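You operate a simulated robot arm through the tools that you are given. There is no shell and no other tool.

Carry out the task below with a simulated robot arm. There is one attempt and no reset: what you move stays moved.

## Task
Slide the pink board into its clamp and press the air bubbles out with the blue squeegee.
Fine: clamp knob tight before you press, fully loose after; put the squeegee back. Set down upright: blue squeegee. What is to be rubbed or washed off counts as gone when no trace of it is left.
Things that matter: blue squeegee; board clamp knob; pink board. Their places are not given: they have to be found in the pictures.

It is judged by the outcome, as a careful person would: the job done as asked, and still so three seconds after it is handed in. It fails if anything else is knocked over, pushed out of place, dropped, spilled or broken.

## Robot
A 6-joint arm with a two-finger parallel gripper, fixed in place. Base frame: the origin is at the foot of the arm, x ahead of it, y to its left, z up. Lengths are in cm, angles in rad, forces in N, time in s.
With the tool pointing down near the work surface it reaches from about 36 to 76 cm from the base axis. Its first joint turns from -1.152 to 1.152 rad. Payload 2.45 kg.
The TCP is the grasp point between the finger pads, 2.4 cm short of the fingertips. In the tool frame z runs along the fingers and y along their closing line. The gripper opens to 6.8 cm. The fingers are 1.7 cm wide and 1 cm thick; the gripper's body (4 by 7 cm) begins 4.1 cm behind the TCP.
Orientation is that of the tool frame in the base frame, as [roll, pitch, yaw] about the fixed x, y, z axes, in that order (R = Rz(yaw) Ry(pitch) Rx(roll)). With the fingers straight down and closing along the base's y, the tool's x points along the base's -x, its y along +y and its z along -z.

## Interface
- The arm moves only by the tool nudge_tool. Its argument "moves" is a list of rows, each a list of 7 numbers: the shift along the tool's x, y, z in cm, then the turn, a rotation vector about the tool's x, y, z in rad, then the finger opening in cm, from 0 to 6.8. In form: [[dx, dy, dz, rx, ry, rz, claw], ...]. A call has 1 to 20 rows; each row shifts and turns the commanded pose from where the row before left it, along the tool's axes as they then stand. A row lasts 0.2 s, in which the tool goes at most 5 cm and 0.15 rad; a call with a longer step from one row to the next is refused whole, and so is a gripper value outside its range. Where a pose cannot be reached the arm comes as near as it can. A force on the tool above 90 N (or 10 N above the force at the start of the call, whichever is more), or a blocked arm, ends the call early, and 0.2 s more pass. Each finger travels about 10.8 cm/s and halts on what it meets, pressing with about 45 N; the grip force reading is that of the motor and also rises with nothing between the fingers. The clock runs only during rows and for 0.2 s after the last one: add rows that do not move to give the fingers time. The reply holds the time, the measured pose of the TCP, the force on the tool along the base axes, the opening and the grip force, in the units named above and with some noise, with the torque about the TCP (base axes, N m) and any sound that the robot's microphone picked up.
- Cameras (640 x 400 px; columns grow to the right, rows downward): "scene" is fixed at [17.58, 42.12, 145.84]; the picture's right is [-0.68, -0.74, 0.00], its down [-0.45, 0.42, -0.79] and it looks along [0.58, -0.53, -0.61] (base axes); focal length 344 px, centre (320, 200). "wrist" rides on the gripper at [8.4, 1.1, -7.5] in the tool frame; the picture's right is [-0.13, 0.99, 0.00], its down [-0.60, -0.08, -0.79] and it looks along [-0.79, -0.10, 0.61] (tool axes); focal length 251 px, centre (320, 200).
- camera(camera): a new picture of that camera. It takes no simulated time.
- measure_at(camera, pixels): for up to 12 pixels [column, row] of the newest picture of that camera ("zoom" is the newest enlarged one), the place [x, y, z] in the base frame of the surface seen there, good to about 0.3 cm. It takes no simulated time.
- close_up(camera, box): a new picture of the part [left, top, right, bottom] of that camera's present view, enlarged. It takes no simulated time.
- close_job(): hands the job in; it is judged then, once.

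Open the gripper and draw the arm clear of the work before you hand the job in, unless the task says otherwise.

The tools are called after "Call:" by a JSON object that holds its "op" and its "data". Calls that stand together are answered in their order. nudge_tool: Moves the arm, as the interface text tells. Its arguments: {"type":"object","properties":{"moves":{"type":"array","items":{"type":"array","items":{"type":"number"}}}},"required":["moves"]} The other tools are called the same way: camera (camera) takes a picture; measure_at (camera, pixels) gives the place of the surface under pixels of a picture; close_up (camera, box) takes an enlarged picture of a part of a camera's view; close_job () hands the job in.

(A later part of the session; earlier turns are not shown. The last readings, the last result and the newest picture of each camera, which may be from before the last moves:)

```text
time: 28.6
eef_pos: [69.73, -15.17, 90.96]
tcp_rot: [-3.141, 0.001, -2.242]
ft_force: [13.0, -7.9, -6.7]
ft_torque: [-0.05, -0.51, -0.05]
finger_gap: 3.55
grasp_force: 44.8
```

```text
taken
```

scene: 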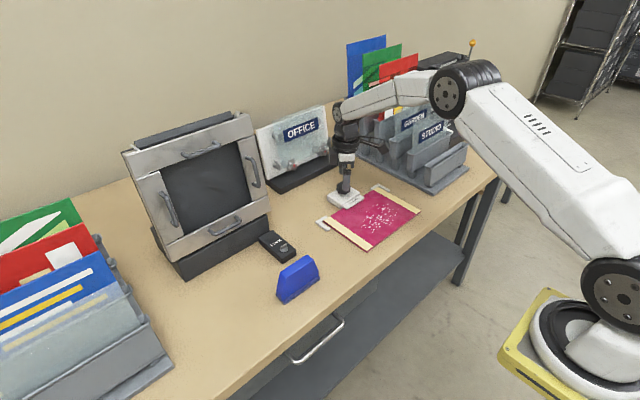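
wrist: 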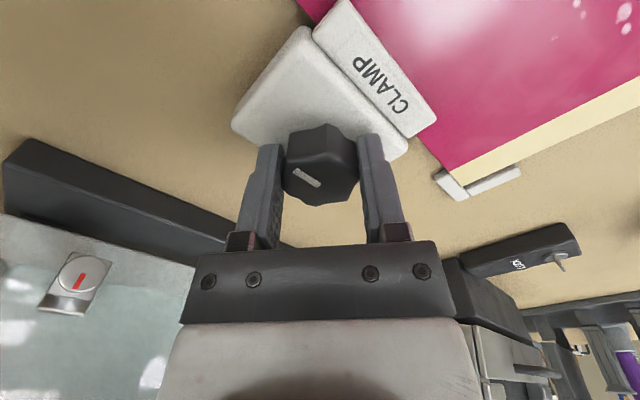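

Gripped at 3.55 cm opening with ~15 N side load along −tool y, so I shift 0.15 cm that way to relieve it, then begin turning clockwise and watch the torque.

Call:
{"op": "nudge_tool", "data": {"moves": [[0, -0.15, 0, 0, 0, 0, 1.5], [0, 0, 0, 0, 0, 0, 1.5]]}}

Call:
{"op": "nudge_tool", "data": {"moves": [[0, 0, 0, 0, 0, 0.1, 1.5], [0, 0, 0, 0, 0, 0.1, 1.5], [0, 0, 0, 0, 0, 0.1, 1.5], [0, 0, 0, 0, 0, 0, 1.5]]}}

Call:
{"op": "camera", "data": {"camera": "wrist"}}

```text
time: 29.2
eef_pos: [69.68, -15.17, 91.04]
tcp_rot: [3.138, -0.003, -2.241]
ft_force: [1.7, -2.8, 1.6]
ft_torque: [0.27, -0.08, -0.07]
finger_gap: 3.54
grasp_force: 44.6
```

```text
time: 30.2
eef_pos: [69.64, -15.17, 91.03]
tcp_rot: [3.138, -0.002, -2.541]
ft_force: [-7.7, 5.7, 5.7]
ft_torque: [0.28, 0.08, 0.0]
finger_gap: 3.52
grasp_force: 44.6
```

```text
taken
```

wrist: 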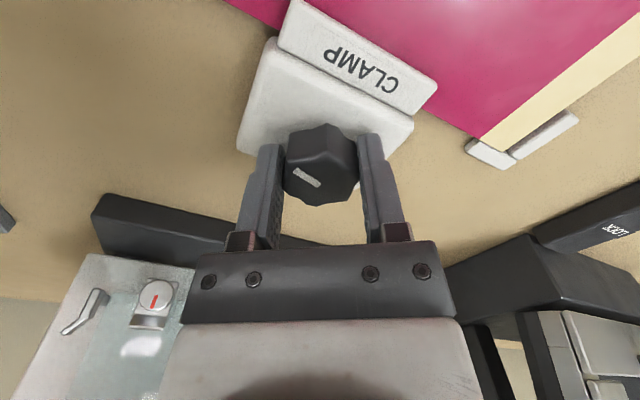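

The knob follows clockwise (indicator fixed in the tool frame) with little torque. I continue clockwise by 0.6 rad.

Call:
{"op": "nudge_tool", "data": {"moves": [[0, 0, 0, 0, 0, 0.1, 1.5], [0, 0, 0, 0, 0, 0.1, 1.5], [0, 0, 0, 0, 0, 0.1, 1.5], [0, 0, 0, 0, 0, 0.1, 1.5], [0, 0, 0, 0, 0, 0.1, 1.5], [0, 0, 0, 0, 0, 0.1, 1.5], [0, 0, 0, 0, 0, 0, 1.5]]}}

Call:
{"op": "camera", "data": {"camera": "wrist"}}

```text
time: 31.8
eef_pos: [69.58, -14.91, 91.01]
tcp_rot: [3.14, -0.004, 3.141]
ft_force: [-18.2, 23.9, 7.2]
ft_torque: [0.48, -0.33, 0.08]
finger_gap: 3.56
grasp_force: 45.4
```

```text
taken
```

wrist: 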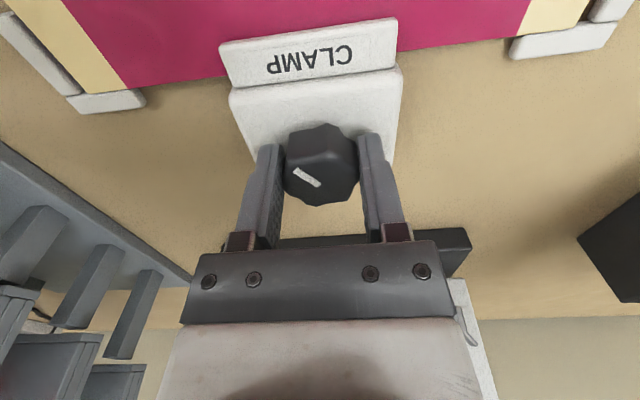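

The knob turns but off-axis side load grew to (−18, 24) N; the knob axis works out near (70.0,−14.8). I relieve the offset and continue turning clockwise with a small arc-following shift per row.

Call:
{"op": "nudge_tool", "data": {"moves": [[0.1, 0.11, 0, 0, 0, 0, 1.5], [0.1, 0.11, 0, 0, 0, 0, 1.5], [0, 0, 0, 0, 0, 0, 1.5]]}}

Call:
{"op": "nudge_tool", "data": {"moves": [[0, 0.048, 0, 0, 0, 0.1, 1.5], [0, 0.048, 0, 0, 0, 0.1, 1.5], [0, 0.048, 0, 0, 0, 0.1, 1.5], [0, 0.048, 0, 0, 0, 0.1, 1.5], [0, 0, 0, 0, 0, 0, 1.5]]}}

Call:
{"op": "camera", "data": {"camera": "wrist"}}

```text
time: 32.6
eef_pos: [69.58, -15.01, 91.03]
tcp_rot: [-3.14, 0.002, -3.141]
ft_force: [7.3, 11.1, -11.3]
ft_torque: [0.07, -0.17, 0.03]
finger_gap: 3.52
grasp_force: 45.4
```

```text
time: 33.8
eef_pos: [69.68, -14.93, 91.04]
tcp_rot: [-3.14, 0.001, 2.74]
ft_force: [15.9, -9.6, -12.3]
ft_torque: [-0.23, -0.23, -0.05]
finger_gap: 3.5
grasp_force: 44.9
```

```text
taken
```

wrist: 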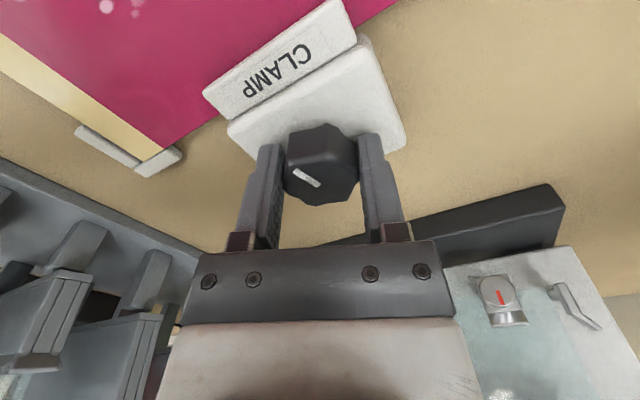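

The side load flipped, so I over-followed; I recentre slightly and continue with pure rotation.

Call:
{"op": "nudge_tool", "data": {"moves": [[-0.2, -0.08, 0, 0, 0, 0, 1.5], [0, 0, 0, 0, 0, 0.1, 1.5], [0, 0, 0, 0, 0, 0.1, 1.5], [0, 0, 0, 0, 0, 0.1, 1.5], [0, 0, 0, 0, 0, 0.1, 1.5], [0, 0, 0, 0, 0, 0.1, 1.5], [0, 0, 0, 0, 0, 0, 1.5]]}}

Call:
{"op": "camera", "data": {"camera": "wrist"}}

```text
time: 35.4
eef_pos: [69.67, -14.93, 90.9]
tcp_rot: [-3.14, -0.002, 2.241]
ft_force: [-0.2, 0.1, 3.4]
ft_torque: [0.21, 0.16, 0.46]
finger_gap: 3.51
grasp_force: 45.3
```

```text
taken
```

wrist: 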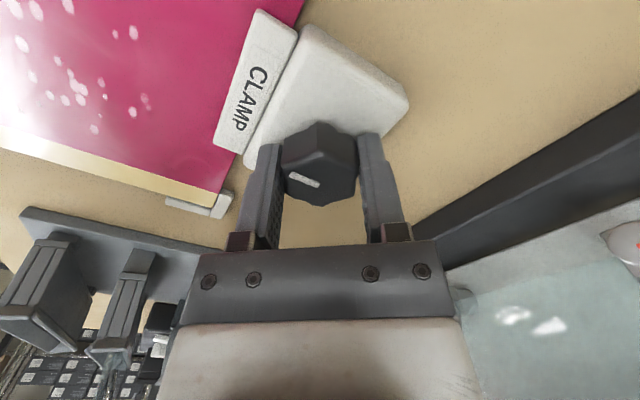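

Side forces vanished but torque about z is now 0.46 N·m and the indicator lags slightly in the tool frame, so the knob is getting tight. I zoom in to see the indicator.

Call:
{"op": "close_up", "data": {"camera": "wrist", "box": [256, 110, 384, 230]}}

Call:
{"op": "close_up", "data": {"camera": "scene", "box": [315, 165, 379, 209]}}

```text
3.33 times, centred on (320, 170) of wrist
```

zoom: 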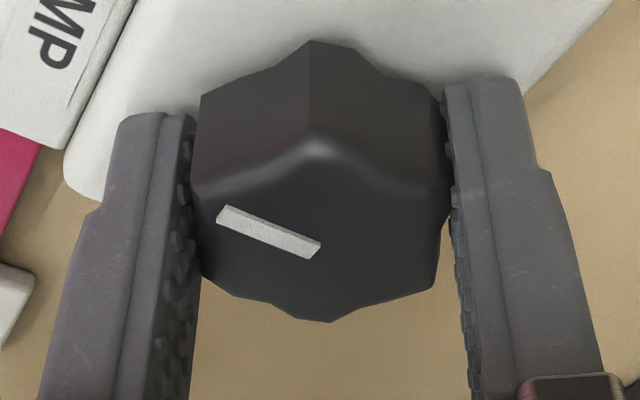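

```text
9.09 times, centred on (347, 187) of scene
```

zoom: 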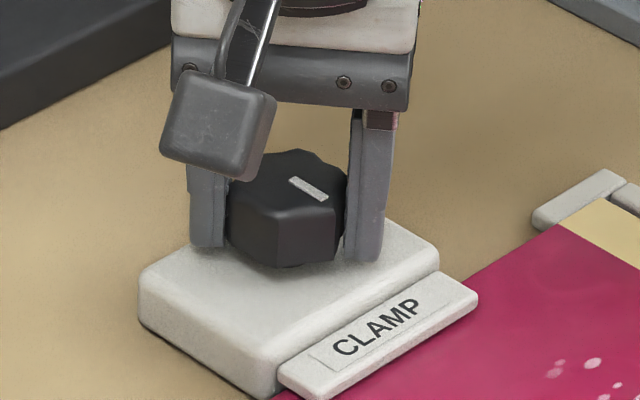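

The indicator turned from −y to roughly −x (about 80–85°) while the gripper turned 103°, so there is some lag with rising torque. I turn another 0.2 rad and see if the knob still moves.

Call:
{"op": "nudge_tool", "data": {"moves": [[0, 0, 0, 0, 0, 0.1, 1.0], [0, 0, 0, 0, 0, 0.1, 1.0], [0, 0, 0, 0, 0, 0, 1.0]]}}

Call:
{"op": "close_up", "data": {"camera": "wrist", "box": [256, 110, 384, 230]}}

Call:
{"op": "close_up", "data": {"camera": "scene", "box": [315, 165, 379, 209]}}

```text
time: 36.2
eef_pos: [69.73, -14.92, 91.01]
tcp_rot: [-3.141, 0.0, 2.04]
ft_force: [3.8, 3.7, -0.5]
ft_torque: [0.13, -0.08, 0.63]
finger_gap: 3.52
grasp_force: 45.0
```

```text
3.33 times, centred on (320, 170) of wrist
```

zoom: 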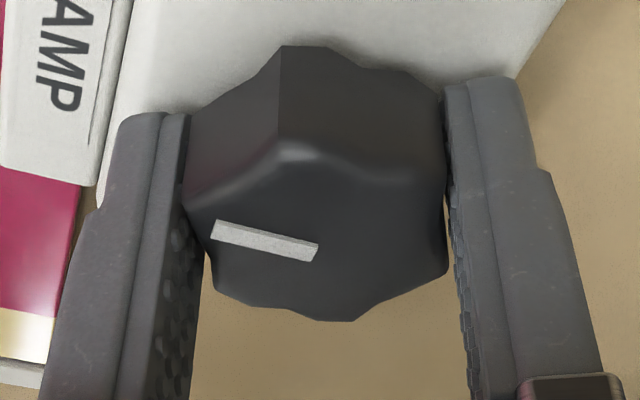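

```text
9.09 times, centred on (347, 187) of scene
```

zoom: 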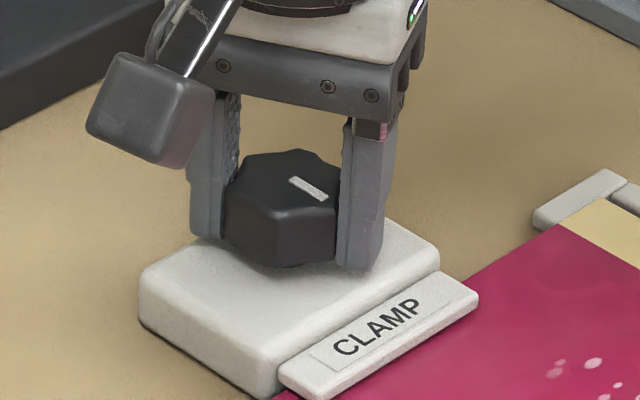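

The indicator in the scene view is unchanged although the gripper turned another 0.2 rad with torque up to 0.63 N·m, so it seems to be at its stop. I turn 0.2 rad further to confirm that.

Call:
{"op": "nudge_tool", "data": {"moves": [[0, 0, 0, 0, 0, 0.1, 0.5], [0, 0, 0, 0, 0, 0.1, 0.5], [0, 0, 0, 0, 0, 0, 0.5]]}}

Call:
{"op": "close_up", "data": {"camera": "scene", "box": [315, 165, 379, 209]}}

Call:
{"op": "close_up", "data": {"camera": "wrist", "box": [256, 110, 384, 230]}}

```text
time: 37.0
eef_pos: [69.7, -14.88, 91.01]
tcp_rot: [-3.141, -0.001, 1.842]
ft_force: [8.0, 8.1, -3.7]
ft_torque: [0.09, -0.28, 0.67]
finger_gap: 3.56
grasp_force: 45.0
```

```text
9.09 times, centred on (347, 187) of scene
```

zoom: 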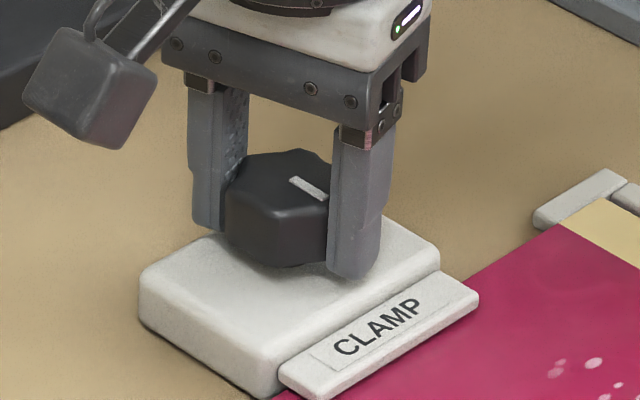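

```text
3.33 times, centred on (320, 170) of wrist
```

zoom: 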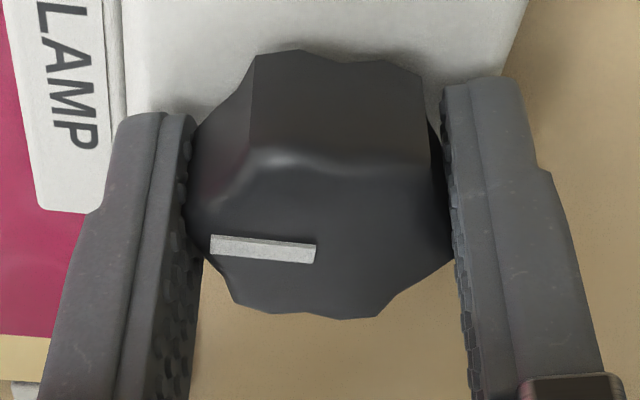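

The knob is firmly at its clockwise stop (indicator unmoved, gripper slipping). I open the fingers, rise, and verify.

Call:
{"op": "nudge_tool", "data": {"moves": [[0, 0, 0, 0, 0, 0, 4.0], [0, 0, 0, 0, 0, 0, 6.8], [0, 0, 0, 0, 0, 0, 6.8], [0, 0, -2, 0, 0, 0, 6.8], [0, 0, -3, 0, 0, 0, 6.8], [0, 0, -3, 0, 0, -0.1, 6.8], [0, 0, 0, 0, 0, -0.15, 6.8], [0, 0, 0, 0, 0, -0.15, 6.8], [0, 0, 0, 0, 0, 0, 6.8]]}}

Call:
{"op": "close_up", "data": {"camera": "scene", "box": [315, 165, 379, 209]}}

Call:
{"op": "camera", "data": {"camera": "wrist"}}

```text
time: 39.0
eef_pos: [69.73, -15.02, 99.02]
tcp_rot: [-3.14, -0.002, 2.242]
ft_force: [0.3, -0.1, 0.0]
ft_torque: [0.01, -0.01, -0.01]
finger_gap: 6.79
grasp_force: 0.0
```

```text
9.09 times, centred on (347, 187) of scene
```

zoom: 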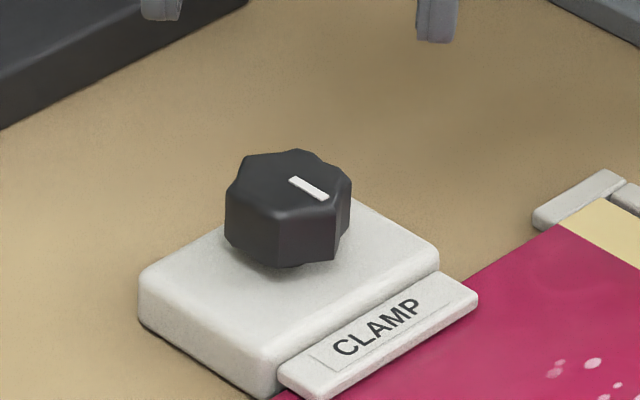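

```text
taken
```

wrist: 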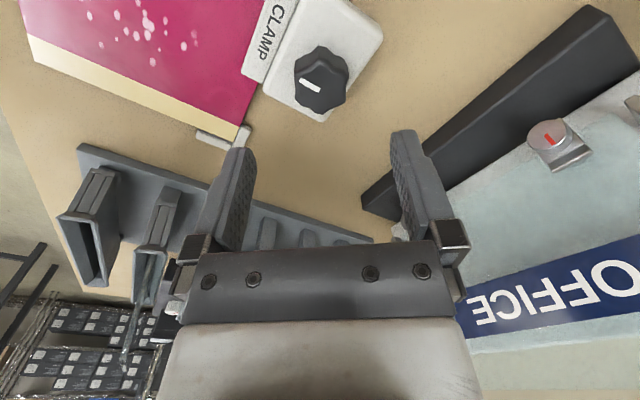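

The knob stays at the clockwise stop (turned ≈88–90°). Now I survey the squeegee, the bubble area, and the neighbours for clearance.

Call:
{"op": "camera", "data": {"camera": "scene"}}

Call:
{"op": "close_up", "data": {"camera": "scene", "box": [320, 180, 432, 257]}}

Call:
{"op": "measure_at", "data": {"camera": "zoom", "pixels": [[250, 310], [275, 272], [345, 195], [395, 142], [440, 130], [490, 180], [455, 270], [400, 310], [355, 350], [320, 345], [500, 205], [300, 290]]}}

Call:
{"op": "close_up", "data": {"camera": "scene", "box": [265, 245, 333, 312]}}

```text
taken
```

scene: 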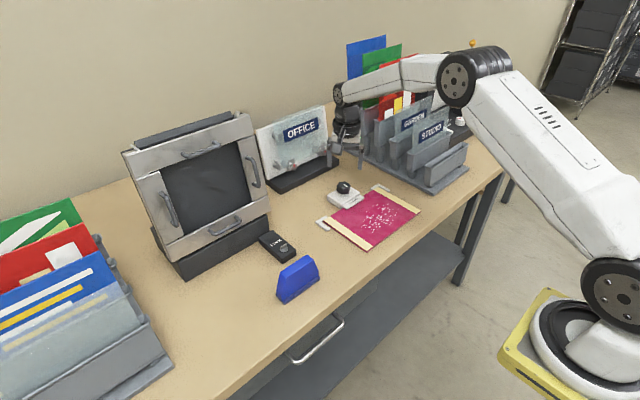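

```text
5.19 times, centred on (376, 218) of scene
```

zoom: 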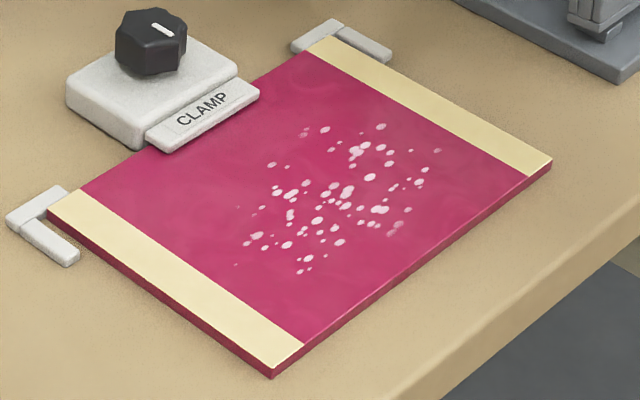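

```text
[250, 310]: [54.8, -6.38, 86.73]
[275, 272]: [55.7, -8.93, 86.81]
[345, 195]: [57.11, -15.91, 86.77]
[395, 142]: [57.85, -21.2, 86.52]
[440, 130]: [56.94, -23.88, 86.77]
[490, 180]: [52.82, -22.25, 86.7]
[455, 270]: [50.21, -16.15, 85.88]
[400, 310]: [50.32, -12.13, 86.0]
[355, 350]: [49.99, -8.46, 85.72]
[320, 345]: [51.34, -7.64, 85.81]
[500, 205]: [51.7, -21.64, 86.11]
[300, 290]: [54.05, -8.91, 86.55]
```

```text
5.97 times, centred on (299, 278) of scene
```

zoom: 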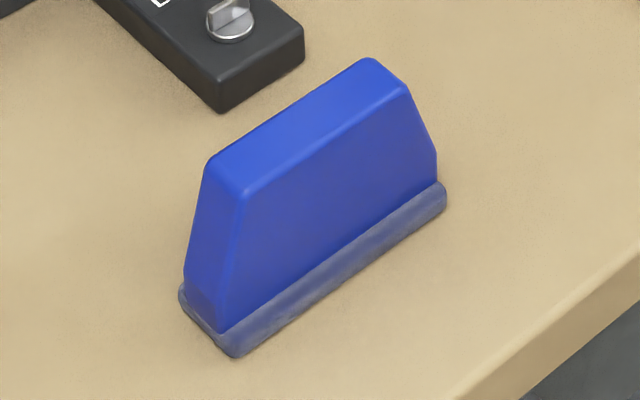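

I measure the squeegee's geometry from this newest zoom, then zoom back on the bubbles for their true extents.

Call:
{"op": "measure_at", "data": {"camera": "zoom", "pixels": [[213, 165], [365, 63], [402, 86], [243, 190], [300, 130], [240, 150], [350, 100], [225, 350], [440, 205], [185, 290], [436, 185], [220, 240]]}}

Call:
{"op": "close_up", "data": {"camera": "scene", "box": [320, 180, 432, 257]}}

Call:
{"op": "measure_at", "data": {"camera": "zoom", "pixels": [[237, 265], [299, 271], [438, 150], [381, 126], [305, 134], [272, 165], [392, 233], [253, 208], [247, 244], [415, 184], [325, 128], [340, 242]]}}

Call:
{"op": "measure_at", "data": {"camera": "scene", "pixels": [[170, 368], [130, 300], [105, 250], [463, 152], [430, 190], [372, 160], [440, 180], [415, 150], [290, 180], [325, 110], [336, 155], [270, 240]]}}

```text
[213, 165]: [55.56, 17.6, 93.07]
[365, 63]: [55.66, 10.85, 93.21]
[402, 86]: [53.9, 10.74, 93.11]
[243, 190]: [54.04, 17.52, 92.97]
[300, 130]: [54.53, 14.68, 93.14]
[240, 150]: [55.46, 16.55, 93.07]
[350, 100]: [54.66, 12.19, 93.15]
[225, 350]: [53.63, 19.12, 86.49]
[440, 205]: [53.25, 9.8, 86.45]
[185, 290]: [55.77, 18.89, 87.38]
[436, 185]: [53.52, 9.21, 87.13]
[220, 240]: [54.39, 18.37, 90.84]
```

```text
5.19 times, centred on (376, 218) of scene
```

zoom: 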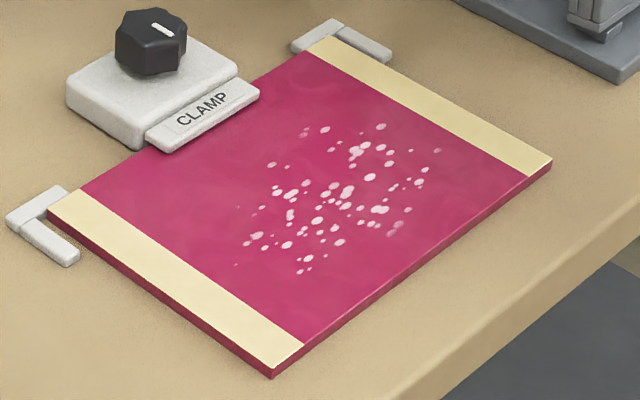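

```text
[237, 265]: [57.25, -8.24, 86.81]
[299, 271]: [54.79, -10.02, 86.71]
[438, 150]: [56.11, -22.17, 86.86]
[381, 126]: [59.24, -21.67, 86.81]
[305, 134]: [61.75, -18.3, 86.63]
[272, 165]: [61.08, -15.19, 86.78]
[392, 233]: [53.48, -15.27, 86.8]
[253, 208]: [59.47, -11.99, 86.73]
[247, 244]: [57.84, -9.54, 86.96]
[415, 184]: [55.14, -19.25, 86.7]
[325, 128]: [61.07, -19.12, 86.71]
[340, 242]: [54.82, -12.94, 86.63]
```

```text
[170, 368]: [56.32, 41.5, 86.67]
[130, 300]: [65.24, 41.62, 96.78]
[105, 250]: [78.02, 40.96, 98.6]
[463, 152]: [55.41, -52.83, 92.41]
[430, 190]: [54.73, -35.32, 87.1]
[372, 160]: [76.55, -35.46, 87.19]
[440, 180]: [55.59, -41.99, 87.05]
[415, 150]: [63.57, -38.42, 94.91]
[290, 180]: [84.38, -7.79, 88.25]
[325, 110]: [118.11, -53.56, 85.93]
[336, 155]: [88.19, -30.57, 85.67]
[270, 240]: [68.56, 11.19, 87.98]
```

The squeegee's top is at z≈93.1, centred about (54.8,14.2), ~1.8 cm thick in x, and the bubbles span x 53.5–61.8, y −22.2…−8.2. I rotate the tool to yaw π/2 (closing along x) and move above the squeegee.

Call:
{"op": "nudge_tool", "data": {"moves": [[0, 0, 0, 0, 0, 0.1342, 6.8], [0, 0, 0, 0, 0, 0.1342, 6.8], [0, 0, 0, 0, 0, 0.1342, 6.8], [0, 0, 0, 0, 0, 0.1342, 6.8], [0, 0, 0, 0, 0, 0.1342, 6.8], [4.167, -2.13, 0, 0, 0, 0, 6.8], [4.167, -2.13, 0, 0, 0, 0, 6.8], [4.167, -2.13, 0, 0, 0, 0, 6.8], [4.167, -2.13, 0, 0, 0, 0, 6.8], [4.167, -2.13, 0, 0, 0, 0, 6.8], [4.167, -2.13, 0, 0, 0, 0, 6.8], [4.167, -2.13, 0, 0, 0, 0, 6.8], [0, 0, 0, 0, 0, 0, 6.8]]}}

Call:
{"op": "camera", "data": {"camera": "wrist"}}

Call:
{"op": "camera", "data": {"camera": "scene"}}

```text
time: 41.8
eef_pos: [54.74, 14.26, 99.07]
tcp_rot: [-3.14, -0.001, 1.571]
ft_force: [0.5, 0.5, 0.7]
ft_torque: [-0.02, 0.01, 0.05]
finger_gap: 6.8
grasp_force: 0.0
```

```text
taken
```

wrist: 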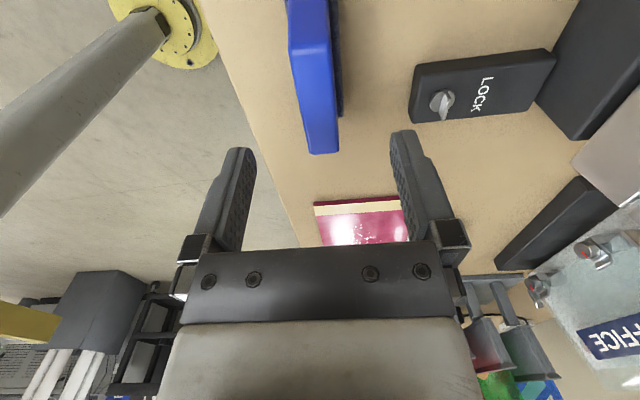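

```text
taken
```

scene: 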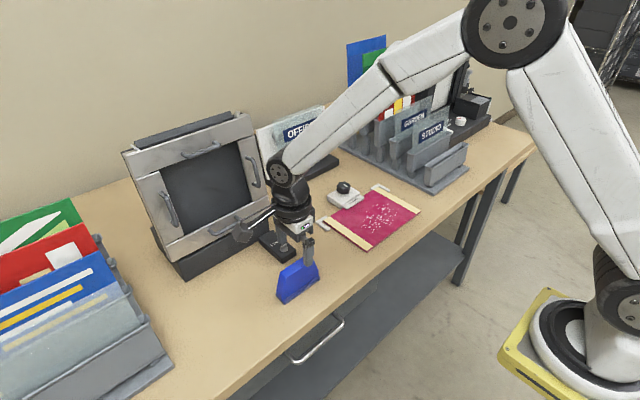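

The squeegee lies under the tool axis (cols ~300–337 near row 107). I zoom to check its centring before descending.

Call:
{"op": "close_up", "data": {"camera": "wrist", "box": [220, 0, 420, 170]}}

Call:
{"op": "measure_at", "data": {"camera": "wrist", "pixels": [[290, 20], [326, 20], [300, 80], [330, 80], [303, 107], [334, 107], [310, 150], [336, 150], [318, 60], [318, 107], [318, 140], [340, 60]]}}

```text
2.35 times, centred on (320, 85) of wrist
```

zoom: 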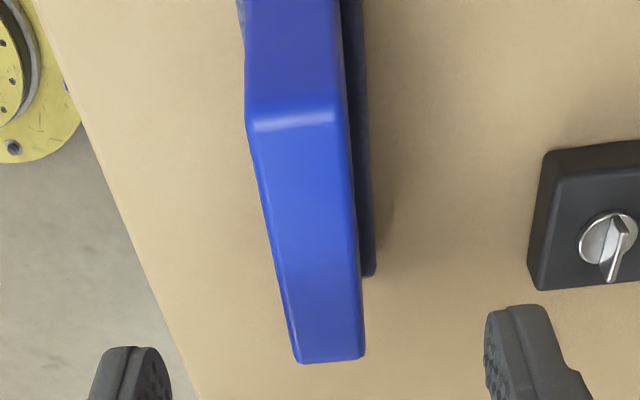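

```text
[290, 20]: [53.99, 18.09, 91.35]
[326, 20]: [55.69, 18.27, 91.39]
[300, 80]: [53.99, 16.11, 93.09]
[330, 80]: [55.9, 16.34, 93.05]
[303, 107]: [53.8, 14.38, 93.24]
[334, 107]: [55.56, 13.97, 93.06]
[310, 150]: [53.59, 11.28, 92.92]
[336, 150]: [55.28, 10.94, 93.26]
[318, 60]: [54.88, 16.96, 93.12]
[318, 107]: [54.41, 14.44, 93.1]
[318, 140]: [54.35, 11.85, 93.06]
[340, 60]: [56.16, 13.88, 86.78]
```

The squeegee is square to the tool and centred ~0.1 cm toward −x of the tool axis. I shift and descend so the pads grip its body at TCP z≈90.6.

Call:
{"op": "nudge_tool", "data": {"moves": [[0, -0.1, 0, 0, 0, 0, 6.8], [0, 0, 3, 0, 0, 0, 6.8], [0, 0, 3, 0, 0, 0, 6.8], [0, 0, 1.5, 0, 0, 0, 6.8], [0, 0, 1.0, 0, 0, 0, 6.8], [0, 0, 0, 0, 0, 0, 6.8]]}}

Call:
{"op": "camera", "data": {"camera": "wrist"}}

Call:
{"op": "close_up", "data": {"camera": "scene", "box": [240, 215, 350, 315]}}

```text
time: 43.2
eef_pos: [54.64, 14.26, 90.43]
tcp_rot: [-3.141, -0.001, 1.571]
ft_force: [-0.7, -0.6, 0.5]
ft_torque: [-0.02, -0.01, 0.0]
finger_gap: 6.84
grasp_force: 0.1
```

```text
taken
```

wrist: 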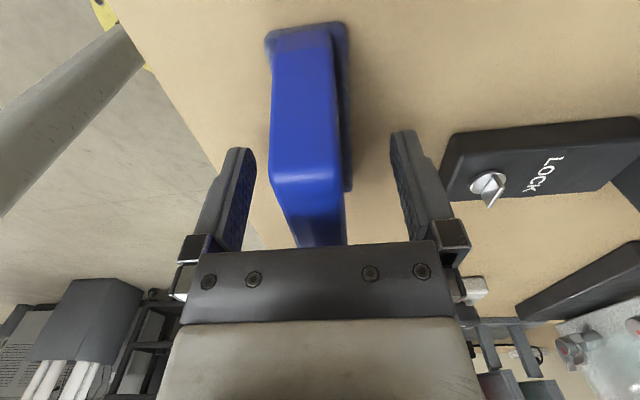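

```text
4.00 times, centred on (295, 265) of scene
```

zoom: 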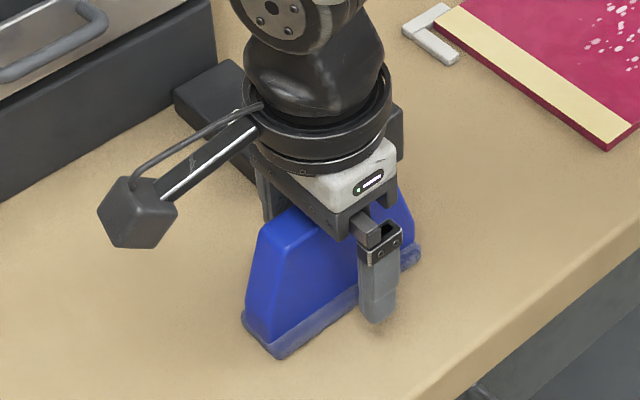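

The fingers straddle the squeegee body. I close the gripper gradually.

Call:
{"op": "nudge_tool", "data": {"moves": [[0, 0, 0, 0, 0, 0, 4.5], [0, 0, 0, 0, 0, 0, 3.0], [0, 0, 0, 0, 0, 0, 2.0], [0, 0, 0, 0, 0, 0, 0.5], [0, 0, 0, 0, 0, 0, 0.5], [0, 0, 0, 0, 0, 0, 0.5]]}}

Call:
{"op": "camera", "data": {"camera": "wrist"}}

```text
time: 44.6
eef_pos: [54.76, 14.2, 90.48]
tcp_rot: [-3.138, 0.0, 1.572]
ft_force: [-0.3, 1.1, 0.2]
ft_torque: [-0.03, 0.0, 0.0]
finger_gap: 2.16
grasp_force: 38.9
```

```text
taken
```

wrist: 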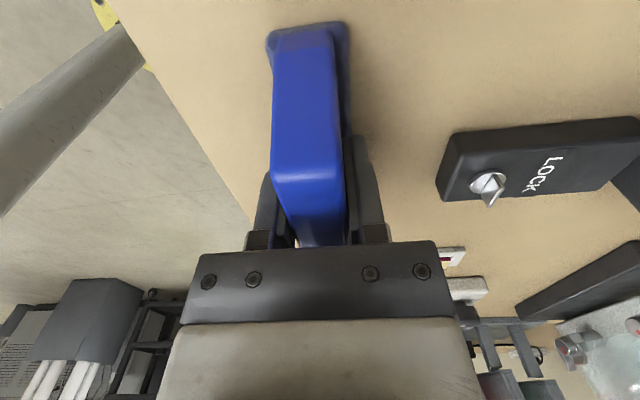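

Gripped firmly at 2.16 cm with the squeegee standing on the bench (cmd z≈90.6). I lift it 6.4 cm and check that it hangs straight.

Call:
{"op": "nudge_tool", "data": {"moves": [[0, 0, -0.4, 0, 0, 0, 0.5], [0, 0, -2, 0, 0, 0, 0.5], [0, 0, -2, 0, 0, 0, 0.5], [0, 0, -2, 0, 0, 0, 0.5], [0, 0, 0, 0, 0, 0, 0.5]]}}

Call:
{"op": "close_up", "data": {"camera": "scene", "box": [240, 195, 350, 295]}}

Call:
{"op": "camera", "data": {"camera": "wrist"}}

```text
time: 45.8
eef_pos: [54.74, 14.16, 96.86]
tcp_rot: [-3.141, 0.001, 1.571]
ft_force: [-0.1, 0.0, -1.5]
ft_torque: [-0.02, 0.01, -0.01]
finger_gap: 2.17
grasp_force: 38.3
```

```text
4.00 times, centred on (295, 245) of scene
```

zoom: 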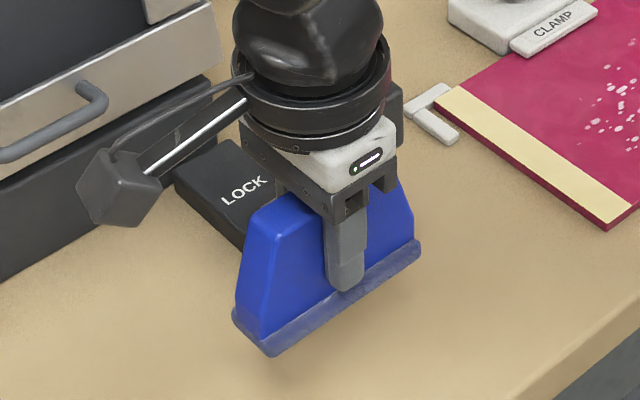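

```text
taken
```

wrist: 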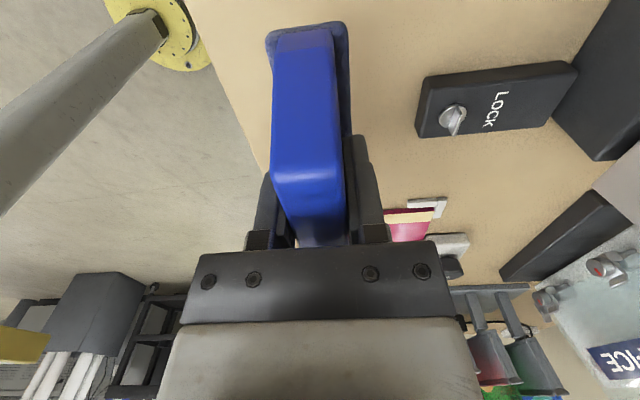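

The squeegee hangs straight in the grip (1.5 N weight). I carry it over to the start of the first stroke at about (63.2,−18).

Call:
{"op": "nudge_tool", "data": {"moves": [[-4.6, 1.214, 0, 0, 0, 0, 0.5], [-4.6, 1.214, 0, 0, 0, 0, 0.5], [-4.6, 1.214, 0, 0, 0, 0, 0.5], [-4.6, 1.214, 0, 0, 0, 0, 0.5], [-4.6, 1.214, 0, 0, 0, 0, 0.5], [-4.6, 1.214, 0, 0, 0, 0, 0.5], [-4.6, 1.214, 0, 0, 0, 0, 0.5], [0, 0, 0, 0, 0, 0, 0.5]]}}

Call:
{"op": "camera", "data": {"camera": "wrist"}}

Call:
{"op": "close_up", "data": {"camera": "scene", "box": [310, 140, 450, 260]}}

```text
time: 47.6
eef_pos: [63.07, -17.9, 96.97]
tcp_rot: [-3.14, -0.001, 1.57]
ft_force: [0.8, 1.0, -1.3]
ft_torque: [-0.04, 0.01, 0.0]
finger_gap: 2.15
grasp_force: 38.6
```

```text
taken
```

wrist: 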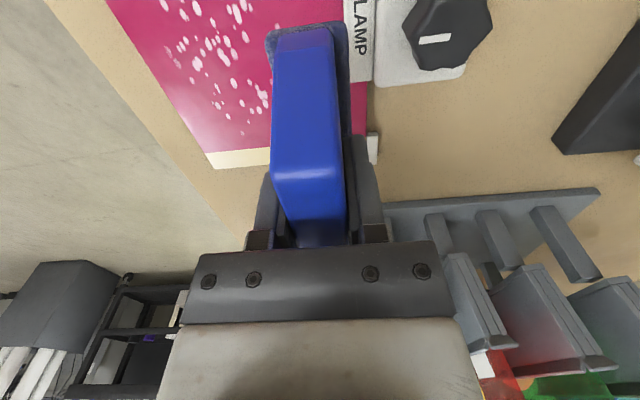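

```text
3.33 times, centred on (380, 200) of scene
```

zoom: 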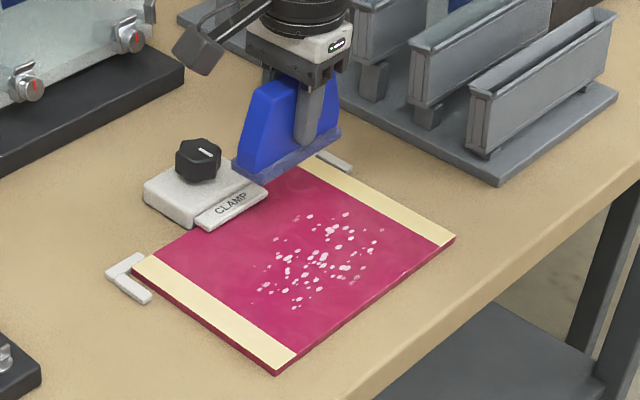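

The squeegee is above the board's far side, near the clamp lip. I shift 0.3 cm away from the lip and descend to just above the board.

Call:
{"op": "nudge_tool", "data": {"moves": [[0, -0.3, 0, 0, 0, 0, 0.5], [0, 0, 2, 0, 0, 0, 0.5], [0, 0, 2, 0, 0, 0, 0.5], [0, 0, 1.1, 0, 0, 0, 0.5], [0, 0, 0, 0, 0, 0, 0.5]]}}

Call:
{"op": "camera", "data": {"camera": "wrist"}}

Call:
{"op": "close_up", "data": {"camera": "scene", "box": [310, 150, 440, 250]}}

```text
time: 48.8
eef_pos: [62.87, -17.93, 91.74]
tcp_rot: [3.141, 0.0, 1.569]
ft_force: [-0.4, 0.0, -2.6]
ft_torque: [-0.01, 0.01, -0.03]
finger_gap: 2.2
grasp_force: 38.6
```

```text
taken
```

wrist: 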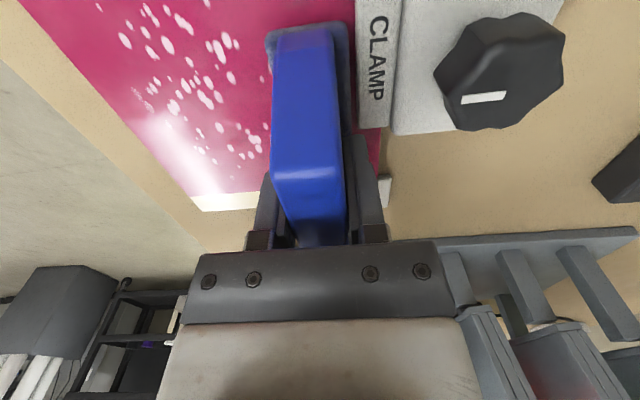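

```text
4.00 times, centred on (375, 200) of scene
```

zoom: 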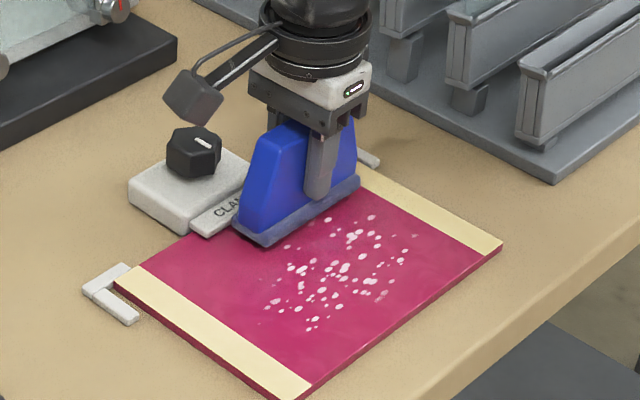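

The blade hovers a few mm above the board beside the lip. I shift 0.2 cm more away and lower in 0.1 cm steps until contact force shows.

Call:
{"op": "nudge_tool", "data": {"moves": [[0, -0.2, 0, 0, 0, 0, 0.5], [0, 0, 0.1, 0, 0, 0, 0.5], [0, 0, 0.1, 0, 0, 0, 0.5], [0, 0, 0.1, 0, 0, 0, 0.5], [0, 0, 0, 0, 0, 0, 0.5]]}}

Call:
{"op": "nudge_tool", "data": {"moves": [[0, 0, 0.1, 0, 0, 0, 0.5], [0, 0, 0.1, 0, 0, 0, 0.5], [0, 0, 0, 0, 0, 0, 0.5]]}}

```text
time: 50.0
eef_pos: [62.75, -17.88, 91.57]
tcp_rot: [-3.139, 0.0, 1.573]
ft_force: [0.4, 0.1, -1.4]
ft_torque: [0.01, -0.01, 0.01]
finger_gap: 2.16
grasp_force: 38.5
```

```text
time: 50.8
eef_pos: [62.61, -17.83, 91.32]
tcp_rot: [-3.141, -0.002, 1.572]
ft_force: [0.1, -0.7, -1.8]
ft_torque: [0.02, 0.02, 0.0]
finger_gap: 2.17
grasp_force: 38.3
```

Still no contact at cmd z≈91.4; I continue in 0.1 cm steps.

Call:
{"op": "nudge_tool", "data": {"moves": [[0, 0, 0.1, 0, 0, 0, 0.5], [0, 0, 0, 0, 0, 0, 0.5]]}}

Call:
{"op": "nudge_tool", "data": {"moves": [[0, 0, 0.1, 0, 0, 0, 0.5], [0, 0, 0, 0, 0, 0, 0.5]]}}

```text
time: 51.4
eef_pos: [62.64, -17.89, 91.26]
tcp_rot: [-3.142, 0.0, 1.572]
ft_force: [-2.3, 0.5, 6.8]
ft_torque: [0.21, 0.05, 0.05]
finger_gap: 2.16
grasp_force: 38.1
```

```text
time: 52.0
eef_pos: [62.7, -17.99, 91.28]
tcp_rot: [-3.14, 0.001, 1.571]
ft_force: [-6.8, 4.0, 23.6]
ft_torque: [0.44, 0.32, 0.05]
finger_gap: 2.19
grasp_force: 38.5
```

Contact made; pressing with ~24 N (about 22 N over the held weight). I wipe slowly toward −x (away from the clamp) for 4 cm and check.

Call:
{"op": "nudge_tool", "data": {"moves": [[0, -0.4, -0.03, 0, 0, 0, 0.5], [0, -0.4, 0, 0, 0, 0, 0.5], [0, -0.4, 0, 0, 0, 0, 0.5], [0, -0.4, 0, 0, 0, 0, 0.5], [0, -0.4, 0, 0, 0, 0, 0.5], [0, -0.4, 0, 0, 0, 0, 0.5], [0, -0.4, 0, 0, 0, 0, 0.5], [0, -0.4, 0, 0, 0, 0, 0.5], [0, -0.4, 0, 0, 0, 0, 0.5], [0, -0.4, 0, 0, 0, 0, 0.5], [0, 0, 0, 0, 0, 0, 0.5]]}}

Call:
{"op": "camera", "data": {"camera": "wrist"}}

Call:
{"op": "close_up", "data": {"camera": "scene", "box": [310, 150, 440, 250]}}

```text
time: 54.4
eef_pos: [58.7, -18.02, 91.23]
tcp_rot: [3.14, 0.001, 1.572]
ft_force: [8.1, 0.0, 19.5]
ft_torque: [0.06, -0.2, 0.0]
finger_gap: 2.2
grasp_force: 39.0
```

```text
taken
```

wrist: 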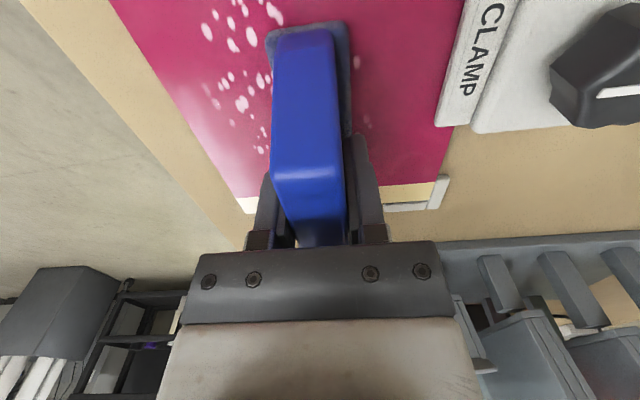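

```text
4.00 times, centred on (375, 200) of scene
```

zoom: 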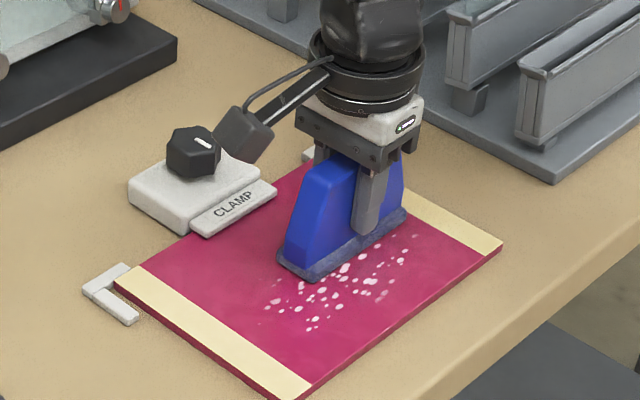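

Bubbles vanish behind the blade; a couple of faint marks remain (wrist ~(357,62), (367,120)). I finish the stroke toward the near edge with the same pressure.

Call:
{"op": "nudge_tool", "data": {"moves": [[0, -0.4, 0, 0, 0, 0, 0.5], [0, -0.4, 0, 0, 0, 0, 0.5], [0, -0.4, 0, 0, 0, 0, 0.5], [0, -0.4, 0, 0, 0, 0, 0.5], [0, -0.4, 0, 0, 0, 0, 0.5], [0, -0.4, 0, 0, 0, 0, 0.5], [0, -0.4, 0, 0, 0, 0, 0.5], [0, -0.4, 0, 0, 0, 0, 0.5], [0, -0.4, 0, 0, 0, 0, 0.5], [0, -0.4, 0, 0, 0, 0, 0.5], [0, -0.4, 0, 0, 0, 0, 0.5], [0, -0.4, 0, 0, 0, 0, 0.5], [0, -0.4, 0, 0, 0, 0, 0.5], [0, -0.4, 0, 0, 0, 0, 0.5], [0, 0, 0, 0, 0, 0, 0.5]]}}

Call:
{"op": "camera", "data": {"camera": "wrist"}}

Call:
{"op": "close_up", "data": {"camera": "scene", "box": [310, 150, 440, 260]}}

```text
time: 57.6
eef_pos: [53.13, -17.92, 91.21]
tcp_rot: [3.139, 0.001, 1.572]
ft_force: [8.3, 1.2, 21.6]
ft_torque: [0.07, -0.16, -0.03]
finger_gap: 2.17
grasp_force: 39.1
```

```text
taken
```

wrist: 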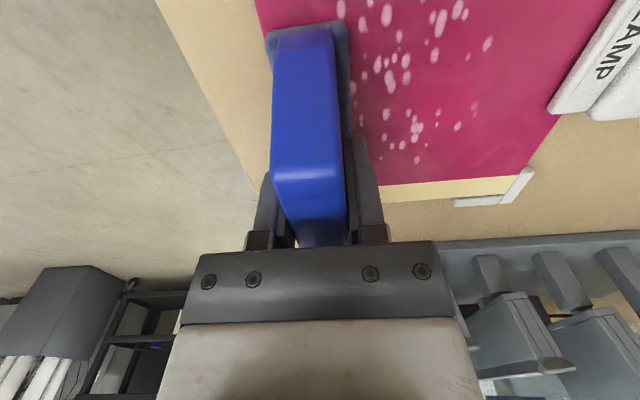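

```text
3.64 times, centred on (375, 205) of scene
```

zoom: 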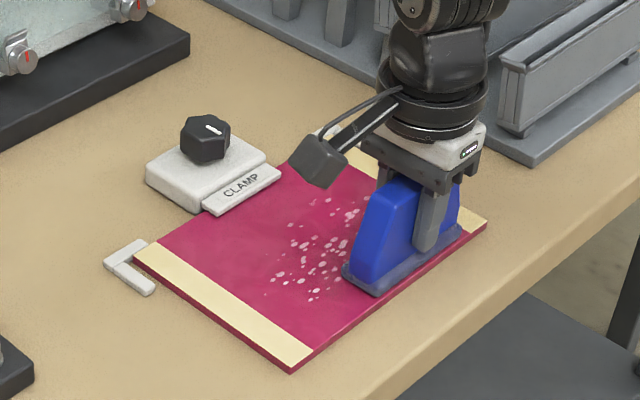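

One stroke has faded the bubbles but not removed them, so several passes are needed. I wipe back toward the clamp with the same pressure.

Call:
{"op": "nudge_tool", "data": {"moves": [[0, 0.5, 0, 0, 0, 0, 0.5], [0, 0.5, 0, 0, 0, 0, 0.5], [0, 0.5, 0, 0, 0, 0, 0.5], [0, 0.5, 0, 0, 0, 0, 0.5], [0, 0.5, 0, 0, 0, 0, 0.5], [0, 0.5, 0, 0, 0, 0, 0.5], [0, 0.5, 0, 0, 0, 0, 0.5], [0, 0.5, 0, 0, 0, 0, 0.5], [0, 0.5, 0, 0, 0, 0, 0.5], [0, 0.5, 0, 0, 0, 0, 0.5], [0, 0.5, 0, 0, 0, 0, 0.5], [0, 0.5, 0, 0, 0, 0, 0.5], [0, 0.5, 0, 0, 0, 0, 0.5], [0, 0.5, 0, 0, 0, 0, 0.5], [0, 0.5, 0, 0, 0, 0, 0.5], [0, 0.5, 0, 0, 0, 0, 0.5], [0, 0.5, 0, 0, 0, 0, 0.5], [0, 0.5, 0, 0, 0, 0, 0.5], [0, 0.5, 0, 0, 0, 0, 0.5], [0, 0, 0, 0, 0, 0, 0.5]]}}

Call:
{"op": "camera", "data": {"camera": "wrist"}}

Call:
{"op": "close_up", "data": {"camera": "scene", "box": [310, 150, 440, 260]}}

```text
time: 61.8
eef_pos: [62.55, -18.09, 91.2]
tcp_rot: [3.141, -0.001, 1.57]
ft_force: [-7.6, 0.9, 24.9]
ft_torque: [0.05, 0.24, 0.04]
finger_gap: 2.19
grasp_force: 38.8
```

```text
taken
```

wrist: 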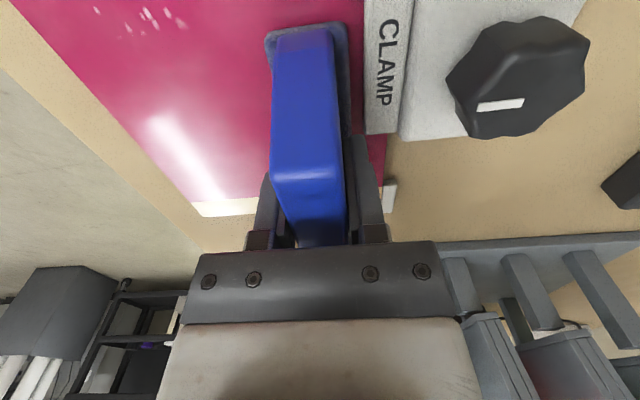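

```text
3.64 times, centred on (375, 205) of scene
```

zoom: 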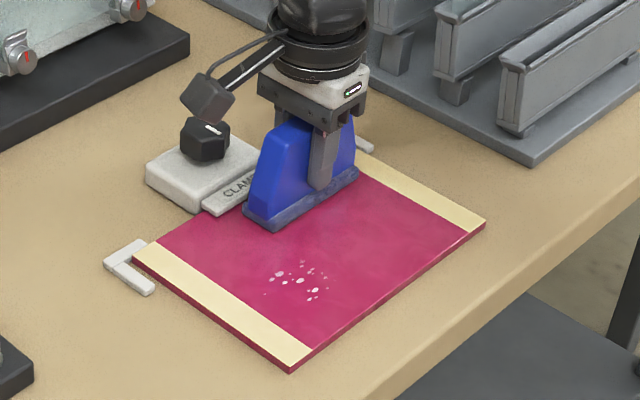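

The swept half now looks clear; only bubbles at y>−13.5 remain. I lift 1 cm, shift 7 cm toward +y, press down again and check the force.

Call:
{"op": "nudge_tool", "data": {"moves": [[0, -0.1, -1, 0, 0, 0, 0.5], [3.5, 0, 0, 0, 0, 0, 0.5], [3.5, 0, 0, 0, 0, 0, 0.5], [0, 0, 0.7, 0, 0, 0, 0.5], [0, 0, 0.2, 0, 0, 0, 0.5], [0, 0, 0.1, 0, 0, 0, 0.5], [0, 0, 0, 0, 0, 0, 0.5]]}}

Call:
{"op": "camera", "data": {"camera": "wrist"}}

Call:
{"op": "close_up", "data": {"camera": "scene", "box": [310, 150, 440, 260]}}

```text
time: 63.4
eef_pos: [62.48, -10.82, 91.21]
tcp_rot: [3.141, 0.001, 1.571]
ft_force: [-2.7, 2.8, 10.2]
ft_torque: [-0.03, 0.06, 0.0]
finger_gap: 2.19
grasp_force: 38.2
```

```text
taken
```

wrist: 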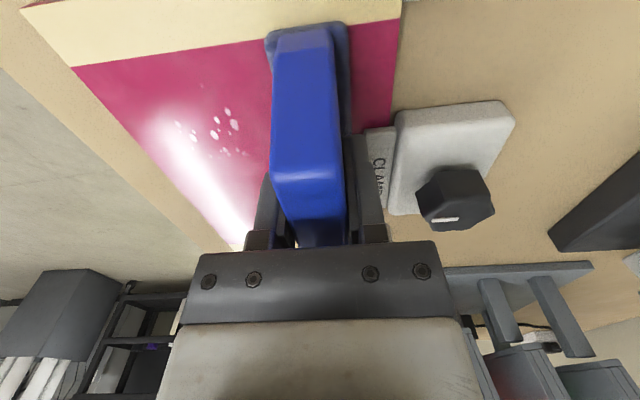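

```text
3.64 times, centred on (375, 205) of scene
```

zoom: 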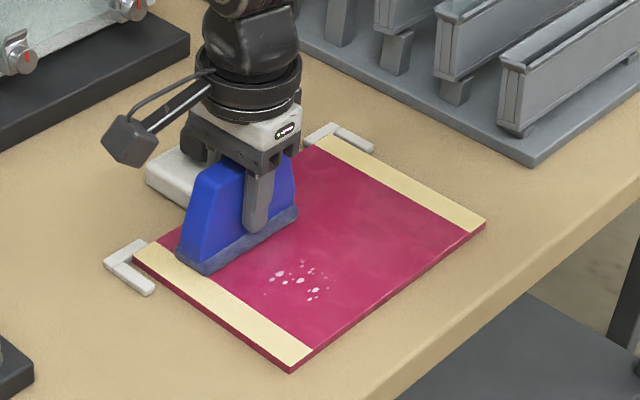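

The blade now covers y≈−16…−6 with 10 N contact. I add a bit more pressure and wipe toward the near edge.

Call:
{"op": "nudge_tool", "data": {"moves": [[0, 0, 0.07, 0, 0, 0, 0.5], [0, -0.5, 0, 0, 0, 0, 0.5], [0, -0.5, 0, 0, 0, 0, 0.5], [0, -0.5, 0, 0, 0, 0, 0.5], [0, -0.5, 0, 0, 0, 0, 0.5], [0, -0.5, 0, 0, 0, 0, 0.5], [0, -0.5, 0, 0, 0, 0, 0.5], [0, -0.5, 0, 0, 0, 0, 0.5], [0, -0.5, 0, 0, 0, 0, 0.5], [0, -0.5, 0, 0, 0, 0, 0.5], [0, -0.5, 0, 0, 0, 0, 0.5], [0, -0.5, 0, 0, 0, 0, 0.5], [0, -0.5, 0, 0, 0, 0, 0.5], [0, -0.5, 0, 0, 0, 0, 0.5], [0, -0.5, 0, 0, 0, 0, 0.5], [0, -0.5, 0, 0, 0, 0, 0.5], [0, -0.5, 0, 0, 0, 0, 0.5], [0, -0.5, 0, 0, 0, 0, 0.5], [0, -0.5, 0, 0, 0, 0, 0.5], [0, 0, 0, 0, 0, 0, 0.5]]}}

Call:
{"op": "camera", "data": {"camera": "wrist"}}

Call:
{"op": "close_up", "data": {"camera": "scene", "box": [310, 150, 440, 260]}}

```text
time: 67.6
eef_pos: [53.62, -10.92, 91.24]
tcp_rot: [3.139, 0.002, 1.571]
ft_force: [8.4, -0.2, 23.4]
ft_torque: [0.05, -0.17, 0.02]
finger_gap: 2.18
grasp_force: 38.6
```

```text
taken
```

wrist: 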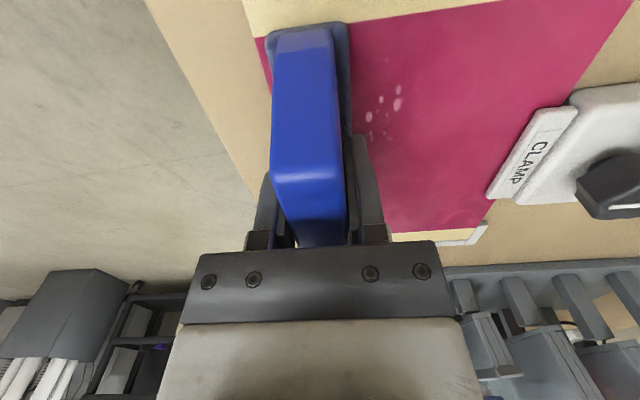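

```text
3.64 times, centred on (375, 205) of scene
```

zoom: 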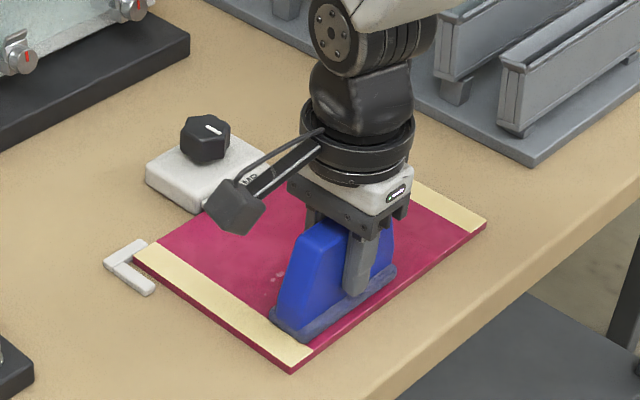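

Some faded bubbles remain near wrist (380,105). I wipe back toward the clamp over them.

Call:
{"op": "nudge_tool", "data": {"moves": [[0, 0.5, 0, 0, 0, 0, 0.5], [0, 0.5, 0, 0, 0, 0, 0.5], [0, 0.5, 0, 0, 0, 0, 0.5], [0, 0.5, 0, 0, 0, 0, 0.5], [0, 0.5, 0, 0, 0, 0, 0.5], [0, 0.5, 0, 0, 0, 0, 0.5], [0, 0.5, 0, 0, 0, 0, 0.5], [0, 0.5, 0, 0, 0, 0, 0.5], [0, 0.5, 0, 0, 0, 0, 0.5], [0, 0.5, 0, 0, 0, 0, 0.5], [0, 0.5, 0, 0, 0, 0, 0.5], [0, 0.5, 0, 0, 0, 0, 0.5], [0, 0.5, 0, 0, 0, 0, 0.5], [0, 0.5, 0, 0, 0, 0, 0.5], [0, 0.5, 0, 0, 0, 0, 0.5], [0, 0.5, 0, 0, 0, 0, 0.5], [0, 0.5, 0, 0, 0, 0, 0.5], [0, 0, 0, 0, 0, 0, 0.5]]}}

Call:
{"op": "camera", "data": {"camera": "wrist"}}

Call:
{"op": "close_up", "data": {"camera": "scene", "box": [310, 150, 440, 260]}}

```text
time: 71.4
eef_pos: [62.09, -10.8, 91.04]
tcp_rot: [-3.141, 0.001, 1.571]
ft_force: [-8.8, 0.1, 26.8]
ft_torque: [0.11, 0.25, 0.0]
finger_gap: 2.18
grasp_force: 38.4
```

```text
taken
```

wrist: 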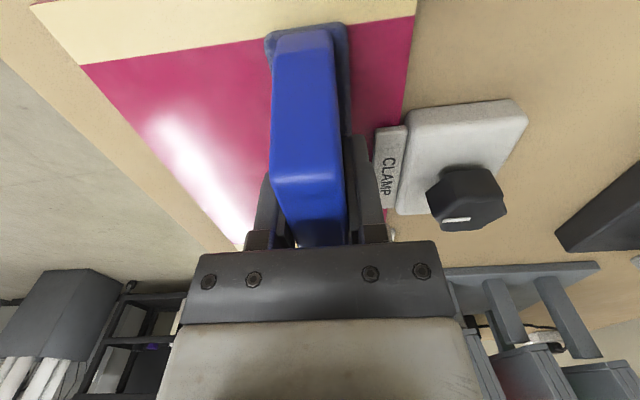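

```text
3.64 times, centred on (375, 205) of scene
```

zoom: 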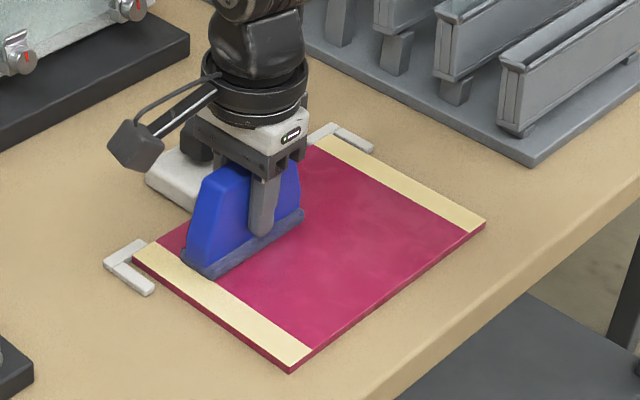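

The visible board looks clear. I zoom in to check for faint traces.

Call:
{"op": "close_up", "data": {"camera": "scene", "box": [350, 185, 430, 250]}}

Call:
{"op": "close_up", "data": {"camera": "wrist", "box": [60, 10, 280, 250]}}

```text
6.15 times, centred on (390, 218) of scene
```

zoom: 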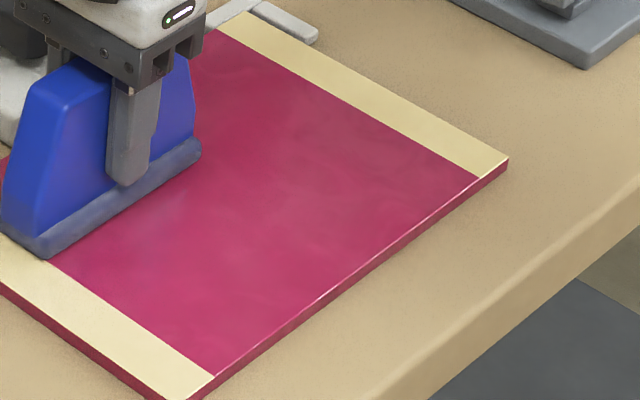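

```text
1.67 times, centred on (170, 130) of wrist
```

zoom: 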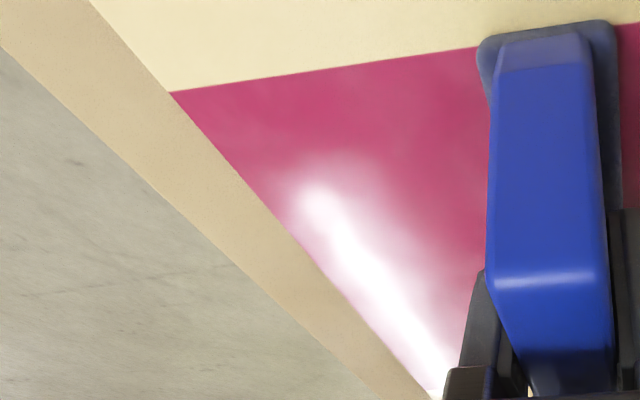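

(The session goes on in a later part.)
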